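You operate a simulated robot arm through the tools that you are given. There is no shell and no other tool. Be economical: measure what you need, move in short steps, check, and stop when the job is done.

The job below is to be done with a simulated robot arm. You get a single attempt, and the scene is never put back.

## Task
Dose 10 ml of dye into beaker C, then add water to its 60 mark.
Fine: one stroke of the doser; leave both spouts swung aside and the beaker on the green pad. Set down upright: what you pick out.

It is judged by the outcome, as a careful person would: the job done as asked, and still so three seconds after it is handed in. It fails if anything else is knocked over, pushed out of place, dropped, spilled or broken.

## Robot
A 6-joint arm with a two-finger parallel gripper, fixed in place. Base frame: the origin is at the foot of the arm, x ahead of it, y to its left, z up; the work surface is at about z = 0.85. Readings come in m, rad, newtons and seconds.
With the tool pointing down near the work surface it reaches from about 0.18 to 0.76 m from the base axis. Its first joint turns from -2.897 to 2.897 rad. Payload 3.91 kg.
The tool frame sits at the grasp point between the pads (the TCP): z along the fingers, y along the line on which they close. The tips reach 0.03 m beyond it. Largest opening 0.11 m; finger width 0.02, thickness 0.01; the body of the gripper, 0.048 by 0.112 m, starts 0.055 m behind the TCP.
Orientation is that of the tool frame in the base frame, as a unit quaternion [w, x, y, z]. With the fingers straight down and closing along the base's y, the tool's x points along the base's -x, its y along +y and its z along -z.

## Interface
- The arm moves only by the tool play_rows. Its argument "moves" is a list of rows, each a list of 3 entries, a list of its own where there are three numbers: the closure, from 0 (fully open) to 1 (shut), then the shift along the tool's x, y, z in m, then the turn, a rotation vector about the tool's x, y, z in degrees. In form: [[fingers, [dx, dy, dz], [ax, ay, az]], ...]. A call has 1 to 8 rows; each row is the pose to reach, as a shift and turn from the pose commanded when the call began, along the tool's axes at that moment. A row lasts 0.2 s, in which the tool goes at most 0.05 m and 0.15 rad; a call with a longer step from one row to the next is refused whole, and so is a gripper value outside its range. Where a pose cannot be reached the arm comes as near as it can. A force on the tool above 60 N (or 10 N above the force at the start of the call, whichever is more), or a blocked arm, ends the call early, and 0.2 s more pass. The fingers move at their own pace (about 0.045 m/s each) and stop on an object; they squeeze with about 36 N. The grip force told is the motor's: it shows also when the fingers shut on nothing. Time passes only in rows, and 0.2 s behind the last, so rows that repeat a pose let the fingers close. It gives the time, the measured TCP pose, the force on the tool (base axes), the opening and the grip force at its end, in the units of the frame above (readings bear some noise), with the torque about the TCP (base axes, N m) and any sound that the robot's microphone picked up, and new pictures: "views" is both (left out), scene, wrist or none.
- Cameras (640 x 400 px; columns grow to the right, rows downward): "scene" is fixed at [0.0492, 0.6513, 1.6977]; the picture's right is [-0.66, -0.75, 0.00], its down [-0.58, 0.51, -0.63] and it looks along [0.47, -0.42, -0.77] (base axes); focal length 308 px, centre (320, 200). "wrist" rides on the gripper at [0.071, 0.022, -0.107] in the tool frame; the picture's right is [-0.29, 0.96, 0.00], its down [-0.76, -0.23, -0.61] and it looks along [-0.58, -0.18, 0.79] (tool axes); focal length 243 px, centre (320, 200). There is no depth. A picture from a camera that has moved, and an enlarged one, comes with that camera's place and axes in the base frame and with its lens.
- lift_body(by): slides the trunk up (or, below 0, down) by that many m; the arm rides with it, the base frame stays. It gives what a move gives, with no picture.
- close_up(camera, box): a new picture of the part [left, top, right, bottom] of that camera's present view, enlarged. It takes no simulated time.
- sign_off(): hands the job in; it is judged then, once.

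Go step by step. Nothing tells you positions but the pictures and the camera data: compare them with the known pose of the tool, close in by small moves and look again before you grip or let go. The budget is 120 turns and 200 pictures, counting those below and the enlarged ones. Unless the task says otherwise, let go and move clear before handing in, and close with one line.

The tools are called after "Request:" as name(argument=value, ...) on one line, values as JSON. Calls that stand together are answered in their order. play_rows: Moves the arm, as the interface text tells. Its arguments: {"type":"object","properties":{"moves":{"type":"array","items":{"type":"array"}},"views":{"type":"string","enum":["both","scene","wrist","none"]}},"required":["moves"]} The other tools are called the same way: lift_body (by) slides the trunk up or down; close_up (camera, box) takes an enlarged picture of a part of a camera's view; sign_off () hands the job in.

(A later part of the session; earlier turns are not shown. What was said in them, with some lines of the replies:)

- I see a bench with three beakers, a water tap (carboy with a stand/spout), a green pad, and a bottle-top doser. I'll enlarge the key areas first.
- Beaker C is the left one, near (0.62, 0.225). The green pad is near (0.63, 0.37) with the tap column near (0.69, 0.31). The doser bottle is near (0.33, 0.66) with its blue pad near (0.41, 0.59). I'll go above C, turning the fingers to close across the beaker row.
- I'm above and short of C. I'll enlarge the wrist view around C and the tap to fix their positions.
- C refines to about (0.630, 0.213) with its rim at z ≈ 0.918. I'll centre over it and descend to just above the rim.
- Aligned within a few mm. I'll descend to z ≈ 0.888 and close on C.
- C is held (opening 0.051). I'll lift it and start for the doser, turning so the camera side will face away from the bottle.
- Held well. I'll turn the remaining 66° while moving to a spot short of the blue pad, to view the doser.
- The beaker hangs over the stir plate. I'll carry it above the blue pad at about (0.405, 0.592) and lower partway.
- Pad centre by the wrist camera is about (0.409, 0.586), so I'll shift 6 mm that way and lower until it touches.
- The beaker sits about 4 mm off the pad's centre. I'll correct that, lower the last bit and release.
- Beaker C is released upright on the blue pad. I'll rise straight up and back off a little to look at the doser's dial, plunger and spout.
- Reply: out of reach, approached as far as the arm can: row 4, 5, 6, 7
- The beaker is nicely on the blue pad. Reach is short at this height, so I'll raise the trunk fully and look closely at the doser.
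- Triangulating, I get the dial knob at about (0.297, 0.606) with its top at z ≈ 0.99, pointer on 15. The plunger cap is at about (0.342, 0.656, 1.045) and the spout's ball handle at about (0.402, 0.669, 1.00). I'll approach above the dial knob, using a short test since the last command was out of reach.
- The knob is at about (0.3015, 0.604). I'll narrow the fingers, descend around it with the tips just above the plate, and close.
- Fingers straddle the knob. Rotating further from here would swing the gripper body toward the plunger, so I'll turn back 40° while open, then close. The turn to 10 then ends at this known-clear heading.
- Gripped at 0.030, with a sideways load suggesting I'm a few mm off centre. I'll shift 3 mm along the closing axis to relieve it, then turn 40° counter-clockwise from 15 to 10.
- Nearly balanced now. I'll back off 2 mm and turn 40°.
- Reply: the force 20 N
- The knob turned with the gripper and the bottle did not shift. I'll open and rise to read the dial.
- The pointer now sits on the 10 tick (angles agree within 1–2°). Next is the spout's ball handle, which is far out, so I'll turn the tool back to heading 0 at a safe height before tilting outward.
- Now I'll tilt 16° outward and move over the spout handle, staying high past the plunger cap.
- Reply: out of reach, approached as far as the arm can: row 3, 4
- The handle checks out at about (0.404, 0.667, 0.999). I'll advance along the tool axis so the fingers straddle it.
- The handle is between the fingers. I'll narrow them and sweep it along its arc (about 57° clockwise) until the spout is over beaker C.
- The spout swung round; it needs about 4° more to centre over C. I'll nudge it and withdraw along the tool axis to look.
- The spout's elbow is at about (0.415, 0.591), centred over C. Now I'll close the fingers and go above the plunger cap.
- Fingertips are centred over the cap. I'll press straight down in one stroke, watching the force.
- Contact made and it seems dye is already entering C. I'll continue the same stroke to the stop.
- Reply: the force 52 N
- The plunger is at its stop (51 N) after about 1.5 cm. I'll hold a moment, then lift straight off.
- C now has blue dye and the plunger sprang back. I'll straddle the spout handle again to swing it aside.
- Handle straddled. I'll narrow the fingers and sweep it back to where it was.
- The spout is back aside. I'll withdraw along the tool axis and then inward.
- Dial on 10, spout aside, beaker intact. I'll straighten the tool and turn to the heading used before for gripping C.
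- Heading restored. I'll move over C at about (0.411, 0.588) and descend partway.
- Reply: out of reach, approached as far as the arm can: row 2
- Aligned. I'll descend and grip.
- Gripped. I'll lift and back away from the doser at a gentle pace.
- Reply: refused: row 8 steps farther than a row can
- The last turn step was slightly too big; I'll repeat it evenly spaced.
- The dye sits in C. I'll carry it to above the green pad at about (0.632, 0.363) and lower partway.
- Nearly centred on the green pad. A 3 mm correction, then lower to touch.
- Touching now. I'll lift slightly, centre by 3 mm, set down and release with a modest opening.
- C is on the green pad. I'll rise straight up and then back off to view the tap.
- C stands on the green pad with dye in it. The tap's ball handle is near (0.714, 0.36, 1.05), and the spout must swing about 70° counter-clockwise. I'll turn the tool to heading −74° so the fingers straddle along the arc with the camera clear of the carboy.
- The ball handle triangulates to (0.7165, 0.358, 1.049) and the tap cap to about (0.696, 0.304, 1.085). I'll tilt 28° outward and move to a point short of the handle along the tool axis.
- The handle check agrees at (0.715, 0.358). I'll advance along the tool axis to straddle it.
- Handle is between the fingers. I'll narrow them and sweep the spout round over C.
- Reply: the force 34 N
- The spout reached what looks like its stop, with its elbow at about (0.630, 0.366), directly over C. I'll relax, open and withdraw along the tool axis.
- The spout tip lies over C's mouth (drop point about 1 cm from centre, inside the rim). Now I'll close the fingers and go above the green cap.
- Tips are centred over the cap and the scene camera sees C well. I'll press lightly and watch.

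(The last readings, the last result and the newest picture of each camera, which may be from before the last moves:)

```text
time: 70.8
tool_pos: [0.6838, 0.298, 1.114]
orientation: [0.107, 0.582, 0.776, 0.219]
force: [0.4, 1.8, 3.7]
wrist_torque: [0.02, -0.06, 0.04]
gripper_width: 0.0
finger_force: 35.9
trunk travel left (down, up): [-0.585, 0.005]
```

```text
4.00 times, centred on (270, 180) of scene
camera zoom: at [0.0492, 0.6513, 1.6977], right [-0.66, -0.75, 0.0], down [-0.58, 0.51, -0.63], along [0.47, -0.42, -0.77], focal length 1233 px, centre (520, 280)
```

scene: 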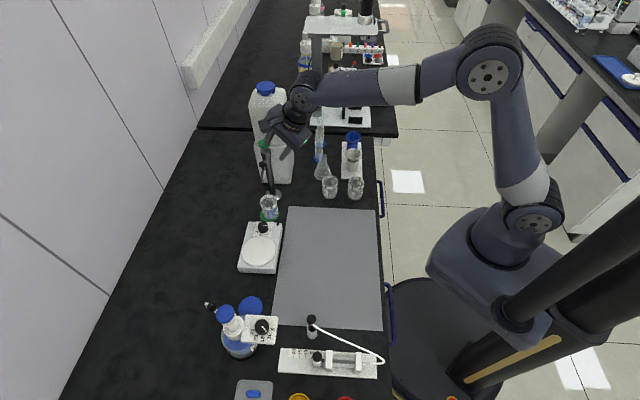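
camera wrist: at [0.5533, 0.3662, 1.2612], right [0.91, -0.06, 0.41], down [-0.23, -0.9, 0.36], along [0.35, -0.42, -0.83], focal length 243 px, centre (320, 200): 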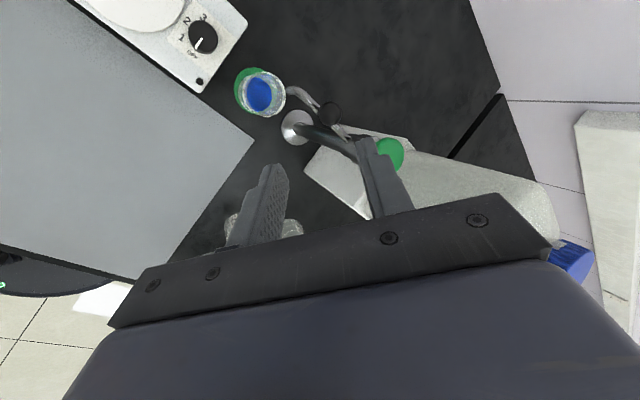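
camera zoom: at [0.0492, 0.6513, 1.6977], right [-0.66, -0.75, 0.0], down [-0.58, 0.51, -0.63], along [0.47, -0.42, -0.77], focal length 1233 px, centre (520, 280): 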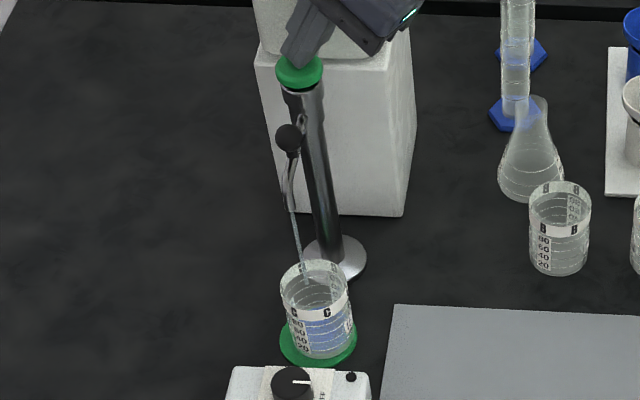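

Water is flowing, and time is frozen between calls. I'll check the level closely.

Request:
close_up(camera="scene", box=[255, 190, 285, 224])

```text
11.76 times, centred on (270, 207) of scene
camera zoom: at [0.0492, 0.6513, 1.6977], right [-0.66, -0.75, 0.0], down [-0.58, 0.51, -0.63], along [0.47, -0.42, -0.77], focal length 3628 px, centre (908, 118)
```

zoom: 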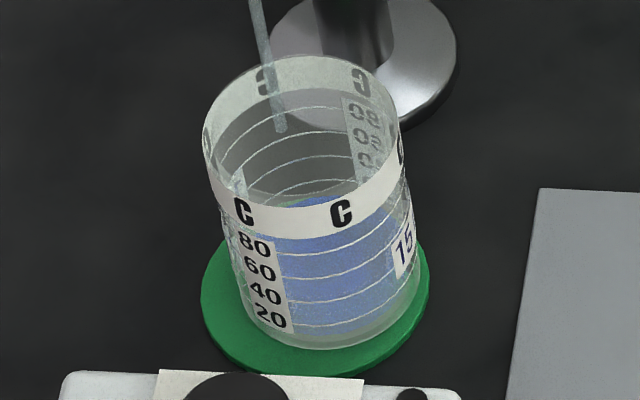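

The surface's back edge sits near the 20 ring, so level is about 15 ml, with a stream falling inside. I'll hold for a short timed interval to learn the rate.

Request:
play_rows(moves=[[1, [0, 0, 0], [0, 0, 0]], [1, [0, 0, 0], [0, 0, 0]]], views="none")

Request:
close_up(camera="scene", box=[255, 190, 285, 224])

```text
time: 71.4
tool_pos: [0.6839, 0.2979, 1.113]
orientation: [0.106, 0.583, 0.775, 0.218]
force: [1.3, 1.3, 4.2]
wrist_torque: [0.05, -0.05, 0.0]
gripper_width: 0.0001
finger_force: 35.6
trunk travel left (down, up): [-0.585, 0.005]
```

```text
11.76 times, centred on (270, 207) of scene
camera zoom: at [0.0492, 0.6513, 1.6977], right [-0.66, -0.75, 0.0], down [-0.58, 0.51, -0.63], along [0.47, -0.42, -0.77], focal length 3628 px, centre (908, 118)
```

zoom: 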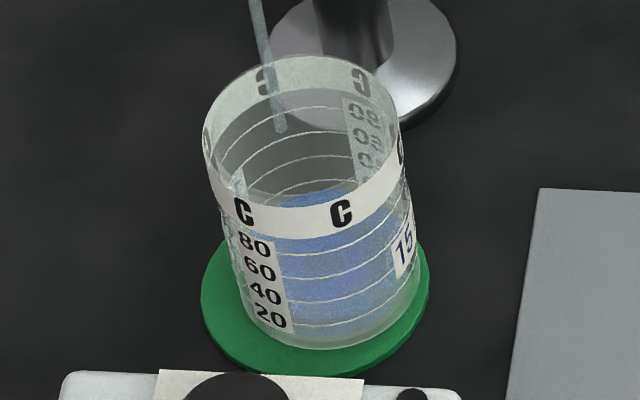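

It's rising at roughly 10 ml/s and is now near 20. I'll hold 1.8 s.

Request:
play_rows(moves=[[1, [0, 0, 0], [0, 0, 0]], [1, [0, 0, 0], [0, 0, 0]], [1, [0, 0, 0], [0, 0, 0]], [1, [0, 0, 0], [0, 0, 0]], [1, [0, 0, 0], [0, 0, 0]], [1, [0, 0, 0], [0, 0, 0]], [1, [0, 0, 0], [0, 0, 0]], [1, [0, 0, 0], [0, 0, 0]]], views="none")

Request:
close_up(camera="scene", box=[255, 190, 285, 224])

```text
time: 73.2
tool_pos: [0.6831, 0.2969, 1.1137]
orientation: [0.106, 0.583, 0.776, 0.218]
force: [-0.2, -0.8, 4.6]
wrist_torque: [-0.03, -0.02, 0.05]
gripper_width: 0.0
finger_force: 35.9
trunk travel left (down, up): [-0.585, 0.005]
```

```text
11.76 times, centred on (270, 207) of scene
camera zoom: at [0.0492, 0.6513, 1.6977], right [-0.66, -0.75, 0.0], down [-0.58, 0.51, -0.63], along [0.47, -0.42, -0.77], focal length 3628 px, centre (908, 118)
```

zoom: 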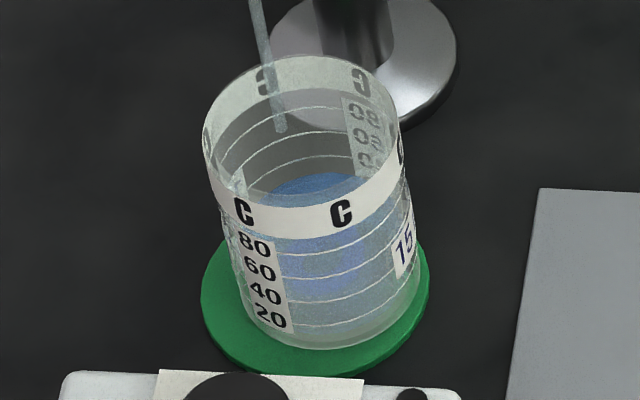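

The level is about 28 now, rising at about 7 ml/s. Two more 1.8 s holds should give about 53.

Request:
play_rows(moves=[[1, [0, 0, 0], [0, 0, 0]], [1, [0, 0, 0], [0, 0, 0]], [1, [0, 0, 0], [0, 0, 0]], [1, [0, 0, 0], [0, 0, 0]], [1, [0, 0, 0], [0, 0, 0]], [1, [0, 0, 0], [0, 0, 0]], [1, [0, 0, 0], [0, 0, 0]], [1, [0, 0, 0], [0, 0, 0]]], views="none")

Request:
close_up(camera="scene", box=[255, 190, 285, 224])

```text
time: 75.0
tool_pos: [0.683, 0.2972, 1.1128]
orientation: [0.106, 0.582, 0.776, 0.217]
force: [-0.1, -0.1, 4.2]
wrist_torque: [-0.03, -0.04, 0.03]
gripper_width: 0.0
finger_force: 36.0
trunk travel left (down, up): [-0.585, 0.005]
```

```text
11.76 times, centred on (270, 207) of scene
camera zoom: at [0.0492, 0.6513, 1.6977], right [-0.66, -0.75, 0.0], down [-0.58, 0.51, -0.63], along [0.47, -0.42, -0.77], focal length 3628 px, centre (908, 118)
```

zoom: 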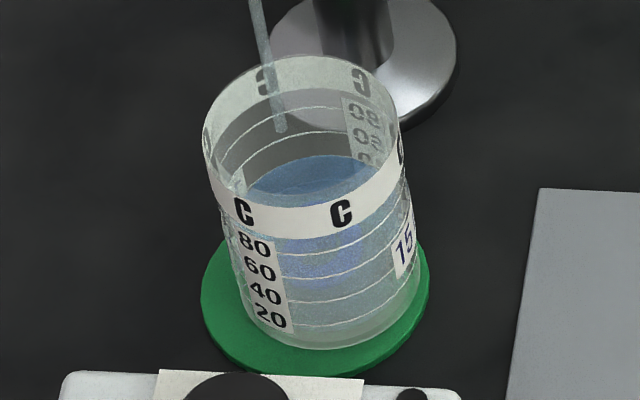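

The level is at about 41. I'll hold 1.4 s more.

Request:
play_rows(moves=[[1, [0, 0, 0], [0, 0, 0]], [1, [0, 0, 0], [0, 0, 0]], [1, [0, 0, 0], [0, 0, 0]], [1, [0, 0, 0], [0, 0, 0]], [1, [0, 0, 0], [0, 0, 0]], [1, [0, 0, 0], [0, 0, 0]]], views="none")

Request:
close_up(camera="scene", box=[260, 193, 280, 213])

```text
time: 76.4
tool_pos: [0.6837, 0.2974, 1.1127]
orientation: [0.107, 0.583, 0.775, 0.217]
force: [0.1, 0.9, 5.1]
wrist_torque: [-0.03, -0.02, -0.02]
gripper_width: 0.0
finger_force: 36.2
trunk travel left (down, up): [-0.585, 0.005]
```

```text
16.00 times, centred on (270, 203) of scene
camera zoom: at [0.0492, 0.6513, 1.6977], right [-0.66, -0.75, 0.0], down [-0.58, 0.51, -0.63], along [0.47, -0.42, -0.77], focal length 4934 px, centre (1120, 152)
```

zoom: 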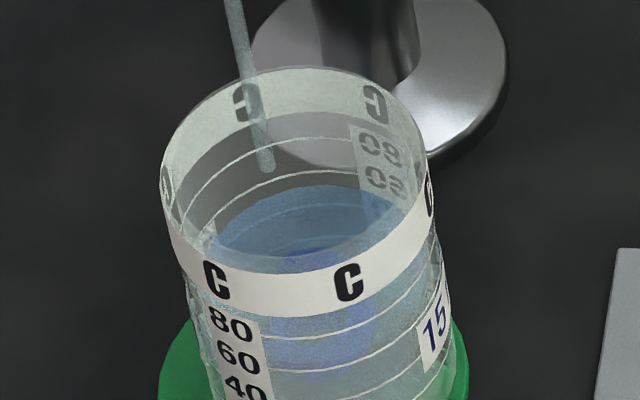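

The level is at about 52–53. One short hold (0.4 s) and re-check.

Request:
play_rows(moves=[[1, [0, 0, 0], [0, 0, 0]]], views="none")

Request:
close_up(camera="scene", box=[260, 193, 280, 213])

```text
time: 76.8
tool_pos: [0.6836, 0.2974, 1.1114]
orientation: [0.105, 0.583, 0.776, 0.218]
force: [0.0, 0.3, 4.4]
wrist_torque: [0.0, -0.01, 0.01]
gripper_width: 0.0
finger_force: 36.3
trunk travel left (down, up): [-0.585, 0.005]
```

```text
16.00 times, centred on (270, 203) of scene
camera zoom: at [0.0492, 0.6513, 1.6977], right [-0.66, -0.75, 0.0], down [-0.58, 0.51, -0.63], along [0.47, -0.42, -0.77], focal length 4934 px, centre (1120, 152)
```

zoom: 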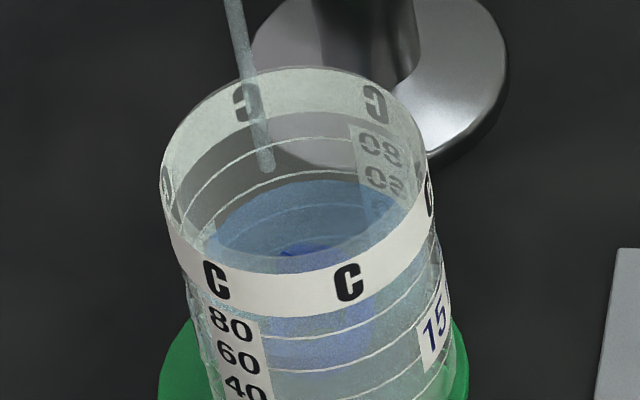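

The level is at about 56. Two more rows, then lift off quickly.

Request:
play_rows(moves=[[1, [0, 0, 0], [0, 0, 0]], [1, [0, 0, 0], [0, 0, 0]], [1, [0.003, 0.0185, -0.0352], [0, 0, 0]], [1, [0.0053, 0.0277, -0.0529], [0, 0, 0]]], views="none")

Request:
close_up(camera="scene", box=[260, 193, 280, 213])

```text
time: 77.8
tool_pos: [0.6833, 0.2972, 1.1727]
orientation: [0.106, 0.583, 0.776, 0.216]
force: [0.2, -0.6, -0.2]
wrist_torque: [0.01, 0.01, 0.02]
gripper_width: 0.0001
finger_force: 35.5
trunk travel left (down, up): [-0.585, 0.005]
```

```text
16.00 times, centred on (270, 203) of scene
camera zoom: at [0.0492, 0.6513, 1.6977], right [-0.66, -0.75, 0.0], down [-0.58, 0.51, -0.63], along [0.47, -0.42, -0.77], focal length 4934 px, centre (1120, 152)
```

zoom: 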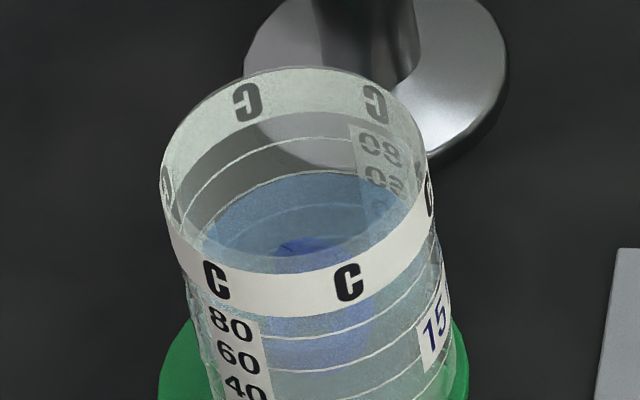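

The flow has stopped with the surface on the 60 ring. Now I'll open the fingers and line up with the tap handle to swing the spout aside.

Request:
play_rows(moves=[[0.58, [0.0134, -0.0224, 0], [0, 0, 0]], [0.58, [0.0268, -0.045, 0.005], [0, 0, 0]], [0.58, [0.0402, -0.0673, 0.0187], [0, 0, 0]], [0.58, [0.0402, -0.0673, 0.0187], [0, 0, 0]]], views="none")

Request:
close_up(camera="wrist", box=[200, 60, 440, 240])

```text
time: 78.8
tool_pos: [0.6232, 0.3243, 1.1299]
orientation: [0.106, 0.583, 0.776, 0.218]
force: [0.1, -0.2, -0.2]
wrist_torque: [-0.01, -0.01, 0.0]
gripper_width: 0.0463
finger_force: 0.1
trunk travel left (down, up): [-0.585, 0.005]
```

```text
2.22 times, centred on (320, 150) of wrist
camera zoom: at [0.5757, 0.3736, 1.2407], right [0.91, -0.06, 0.42], down [-0.23, -0.9, 0.36], along [0.35, -0.42, -0.83], focal length 539 px, centre (320, 311)
```

zoom: 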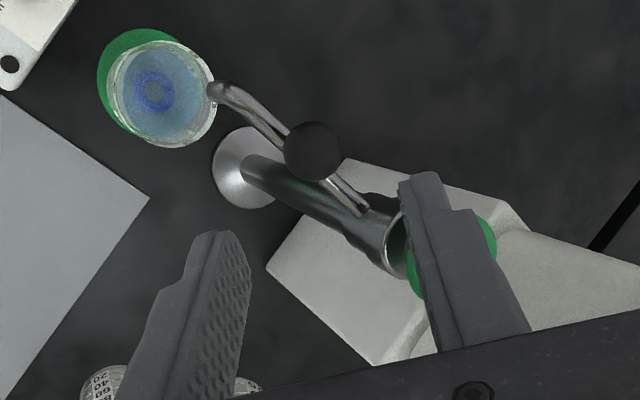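

Alignment matches. I'll advance to straddle the handle and narrow the fingers.

Request:
play_rows(moves=[[0.58, [0, -0.002, 0.025], [0, 0, 0]], [0.58, [0, -0.0021, 0.05], [0, 0, 0]], [0.58, [0, -0.0021, 0.068], [0, 0, 0]], [0.76, [0, -0.0021, 0.068], [0, 0, 0]], [0.76, [0, -0.0021, 0.068], [0, 0, 0]]], views="none")

Request:
close_up(camera="wrist", box=[200, 60, 440, 240])

```text
time: 80.0
tool_pos: [0.6516, 0.3369, 1.0674]
orientation: [0.105, 0.583, 0.776, 0.217]
force: [0.3, -0.3, -0.5]
wrist_torque: [-0.04, 0.04, 0.0]
gripper_width: 0.0271
finger_force: 0.8
trunk travel left (down, up): [-0.585, 0.005]
```

```text
2.22 times, centred on (320, 150) of wrist
camera zoom: at [0.6041, 0.3875, 1.1791], right [0.91, -0.06, 0.42], down [-0.23, -0.9, 0.36], along [0.35, -0.42, -0.83], focal length 539 px, centre (320, 311)
```

zoom: 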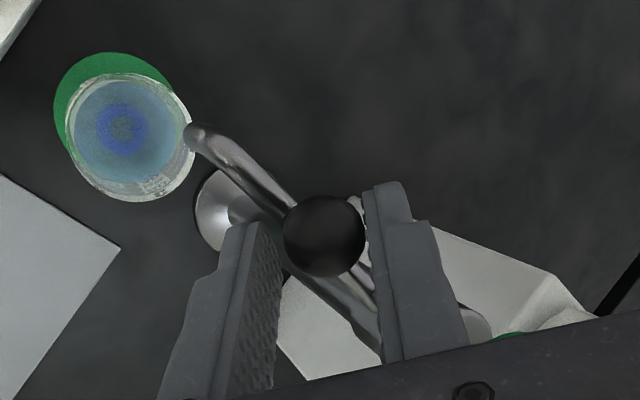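

Straddled. Sweeping the spout back aside.

Request:
play_rows(moves=[[0.76, [0.002, 0.008, 0.004], [0, 0, 0]], [0.76, [0.0048, 0.018, 0.009], [0, 0, 0]], [0.76, [0.0054, 0.031, 0.016], [0, 0, 0]], [0.76, [0.0024, 0.0442, 0.0227], [0, 0, 0]], [0.76, [-0.0028, 0.0545, 0.0278], [0, 0, 0]], [0.76, [-0.0088, 0.0615, 0.0312], [0, 0, 0]], [0.76, [-0.0088, 0.0615, 0.0312], [0, 0, 0]]], views="none")

Request:
close_up(camera="scene", box=[210, 120, 320, 240])

Request:
close_up(camera="wrist", box=[200, 60, 440, 240])

```text
time: 81.4
tool_pos: [0.7015, 0.3559, 1.0646]
orientation: [0.094, 0.583, 0.779, 0.208]
force: [-39.0, 8.7, 10.4]
wrist_torque: [-0.09, 1.69, -0.91]
gripper_width: 0.0276
finger_force: 44.7
trunk travel left (down, up): [-0.585, 0.005]
stopped in row 6: the force on the tool passed its limit at 70 N (the readings are from after the stop); the commanded pose is now the measured one
```

```text
3.33 times, centred on (265, 180) of scene
camera zoom: at [0.0492, 0.6513, 1.6977], right [-0.66, -0.75, 0.0], down [-0.58, 0.51, -0.63], along [0.47, -0.42, -0.77], focal length 1028 px, centre (503, 267)
```

zoom: 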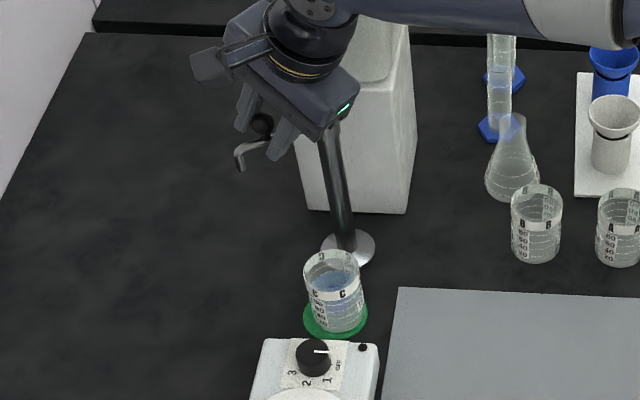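

```text
2.22 times, centred on (320, 150) of wrist
camera zoom: at [0.6577, 0.4066, 1.1764], right [0.92, -0.05, 0.39], down [-0.21, -0.9, 0.37], along [0.33, -0.42, -0.84], focal length 539 px, centre (320, 311)
```

zoom: 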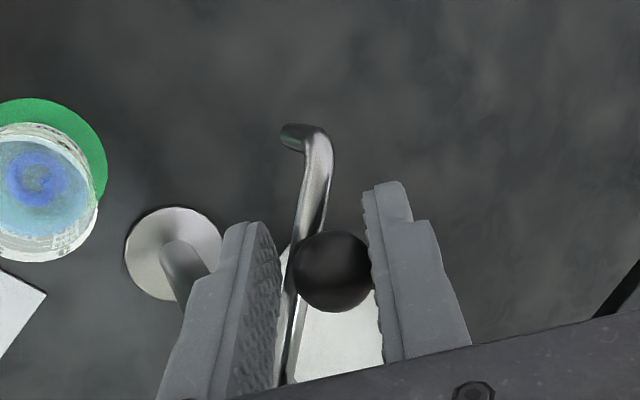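

The spout is back at its original stop (that was the force). I'll relax, open and withdraw.

Request:
play_rows(moves=[[0.7, [0, -0.005, 0], [0, 0, 0]], [0.58, [0, -0.006, 0], [0, 0, 0]], [0.58, [0, -0.004, -0.005], [0, 0, 0]], [0.58, [0, -0.003, -0.035], [0, 0, 0]], [0.58, [0, -0.003, -0.07], [0, 0, 0]], [0.58, [0, -0.02, -0.1], [0, 0, 0]], [0.58, [0, -0.06, -0.12], [0, 0, 0]], [0.58, [0, -0.1, -0.13], [0, 0, 0]]], views="scene")

Request:
close_up(camera="scene", box=[210, 120, 320, 240])

Request:
close_up(camera="scene", box=[260, 193, 280, 213])

```text
time: 83.2
tool_pos: [0.5676, 0.3038, 1.1339]
orientation: [0.098, 0.584, 0.778, 0.21]
force: [-0.4, 0.2, -0.6]
wrist_torque: [0.01, -0.04, 0.03]
gripper_width: 0.0464
finger_force: 0.1
trunk travel left (down, up): [-0.585, 0.005]
```

scene: 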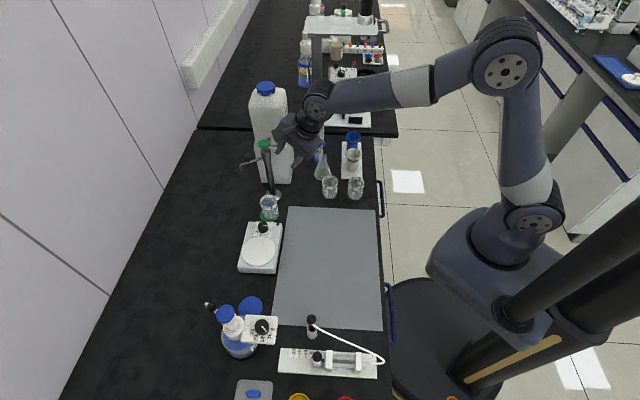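

```text
3.33 times, centred on (265, 180) of scene
camera zoom: at [0.0492, 0.6513, 1.6977], right [-0.66, -0.75, 0.0], down [-0.58, 0.51, -0.63], along [0.47, -0.42, -0.77], focal length 1028 px, centre (503, 267)
```

zoom: 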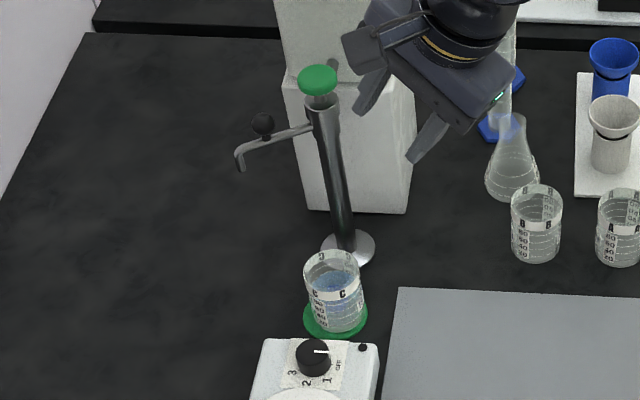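

```text
16.00 times, centred on (270, 203) of scene
camera zoom: at [0.0492, 0.6513, 1.6977], right [-0.66, -0.75, 0.0], down [-0.58, 0.51, -0.63], along [0.47, -0.42, -0.77], focal length 4934 px, centre (1120, 152)
```

zoom: 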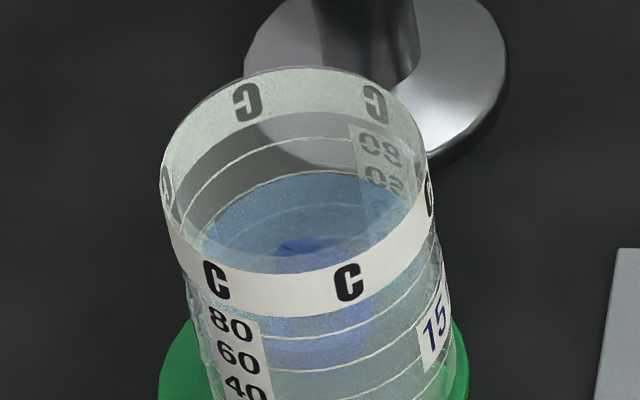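

Both spouts are aside, C is on the green pad, the level is on the 60 ring and the arm is clear. I'm handing in.

Request:
sign_off()

```text
The job is handed in.
```

Beaker C got one stroke of dye with the doser dial set to 10 ml, then water to its 60 mark as read by camera. It stands upright on the green pad, and both spouts are swung aside.
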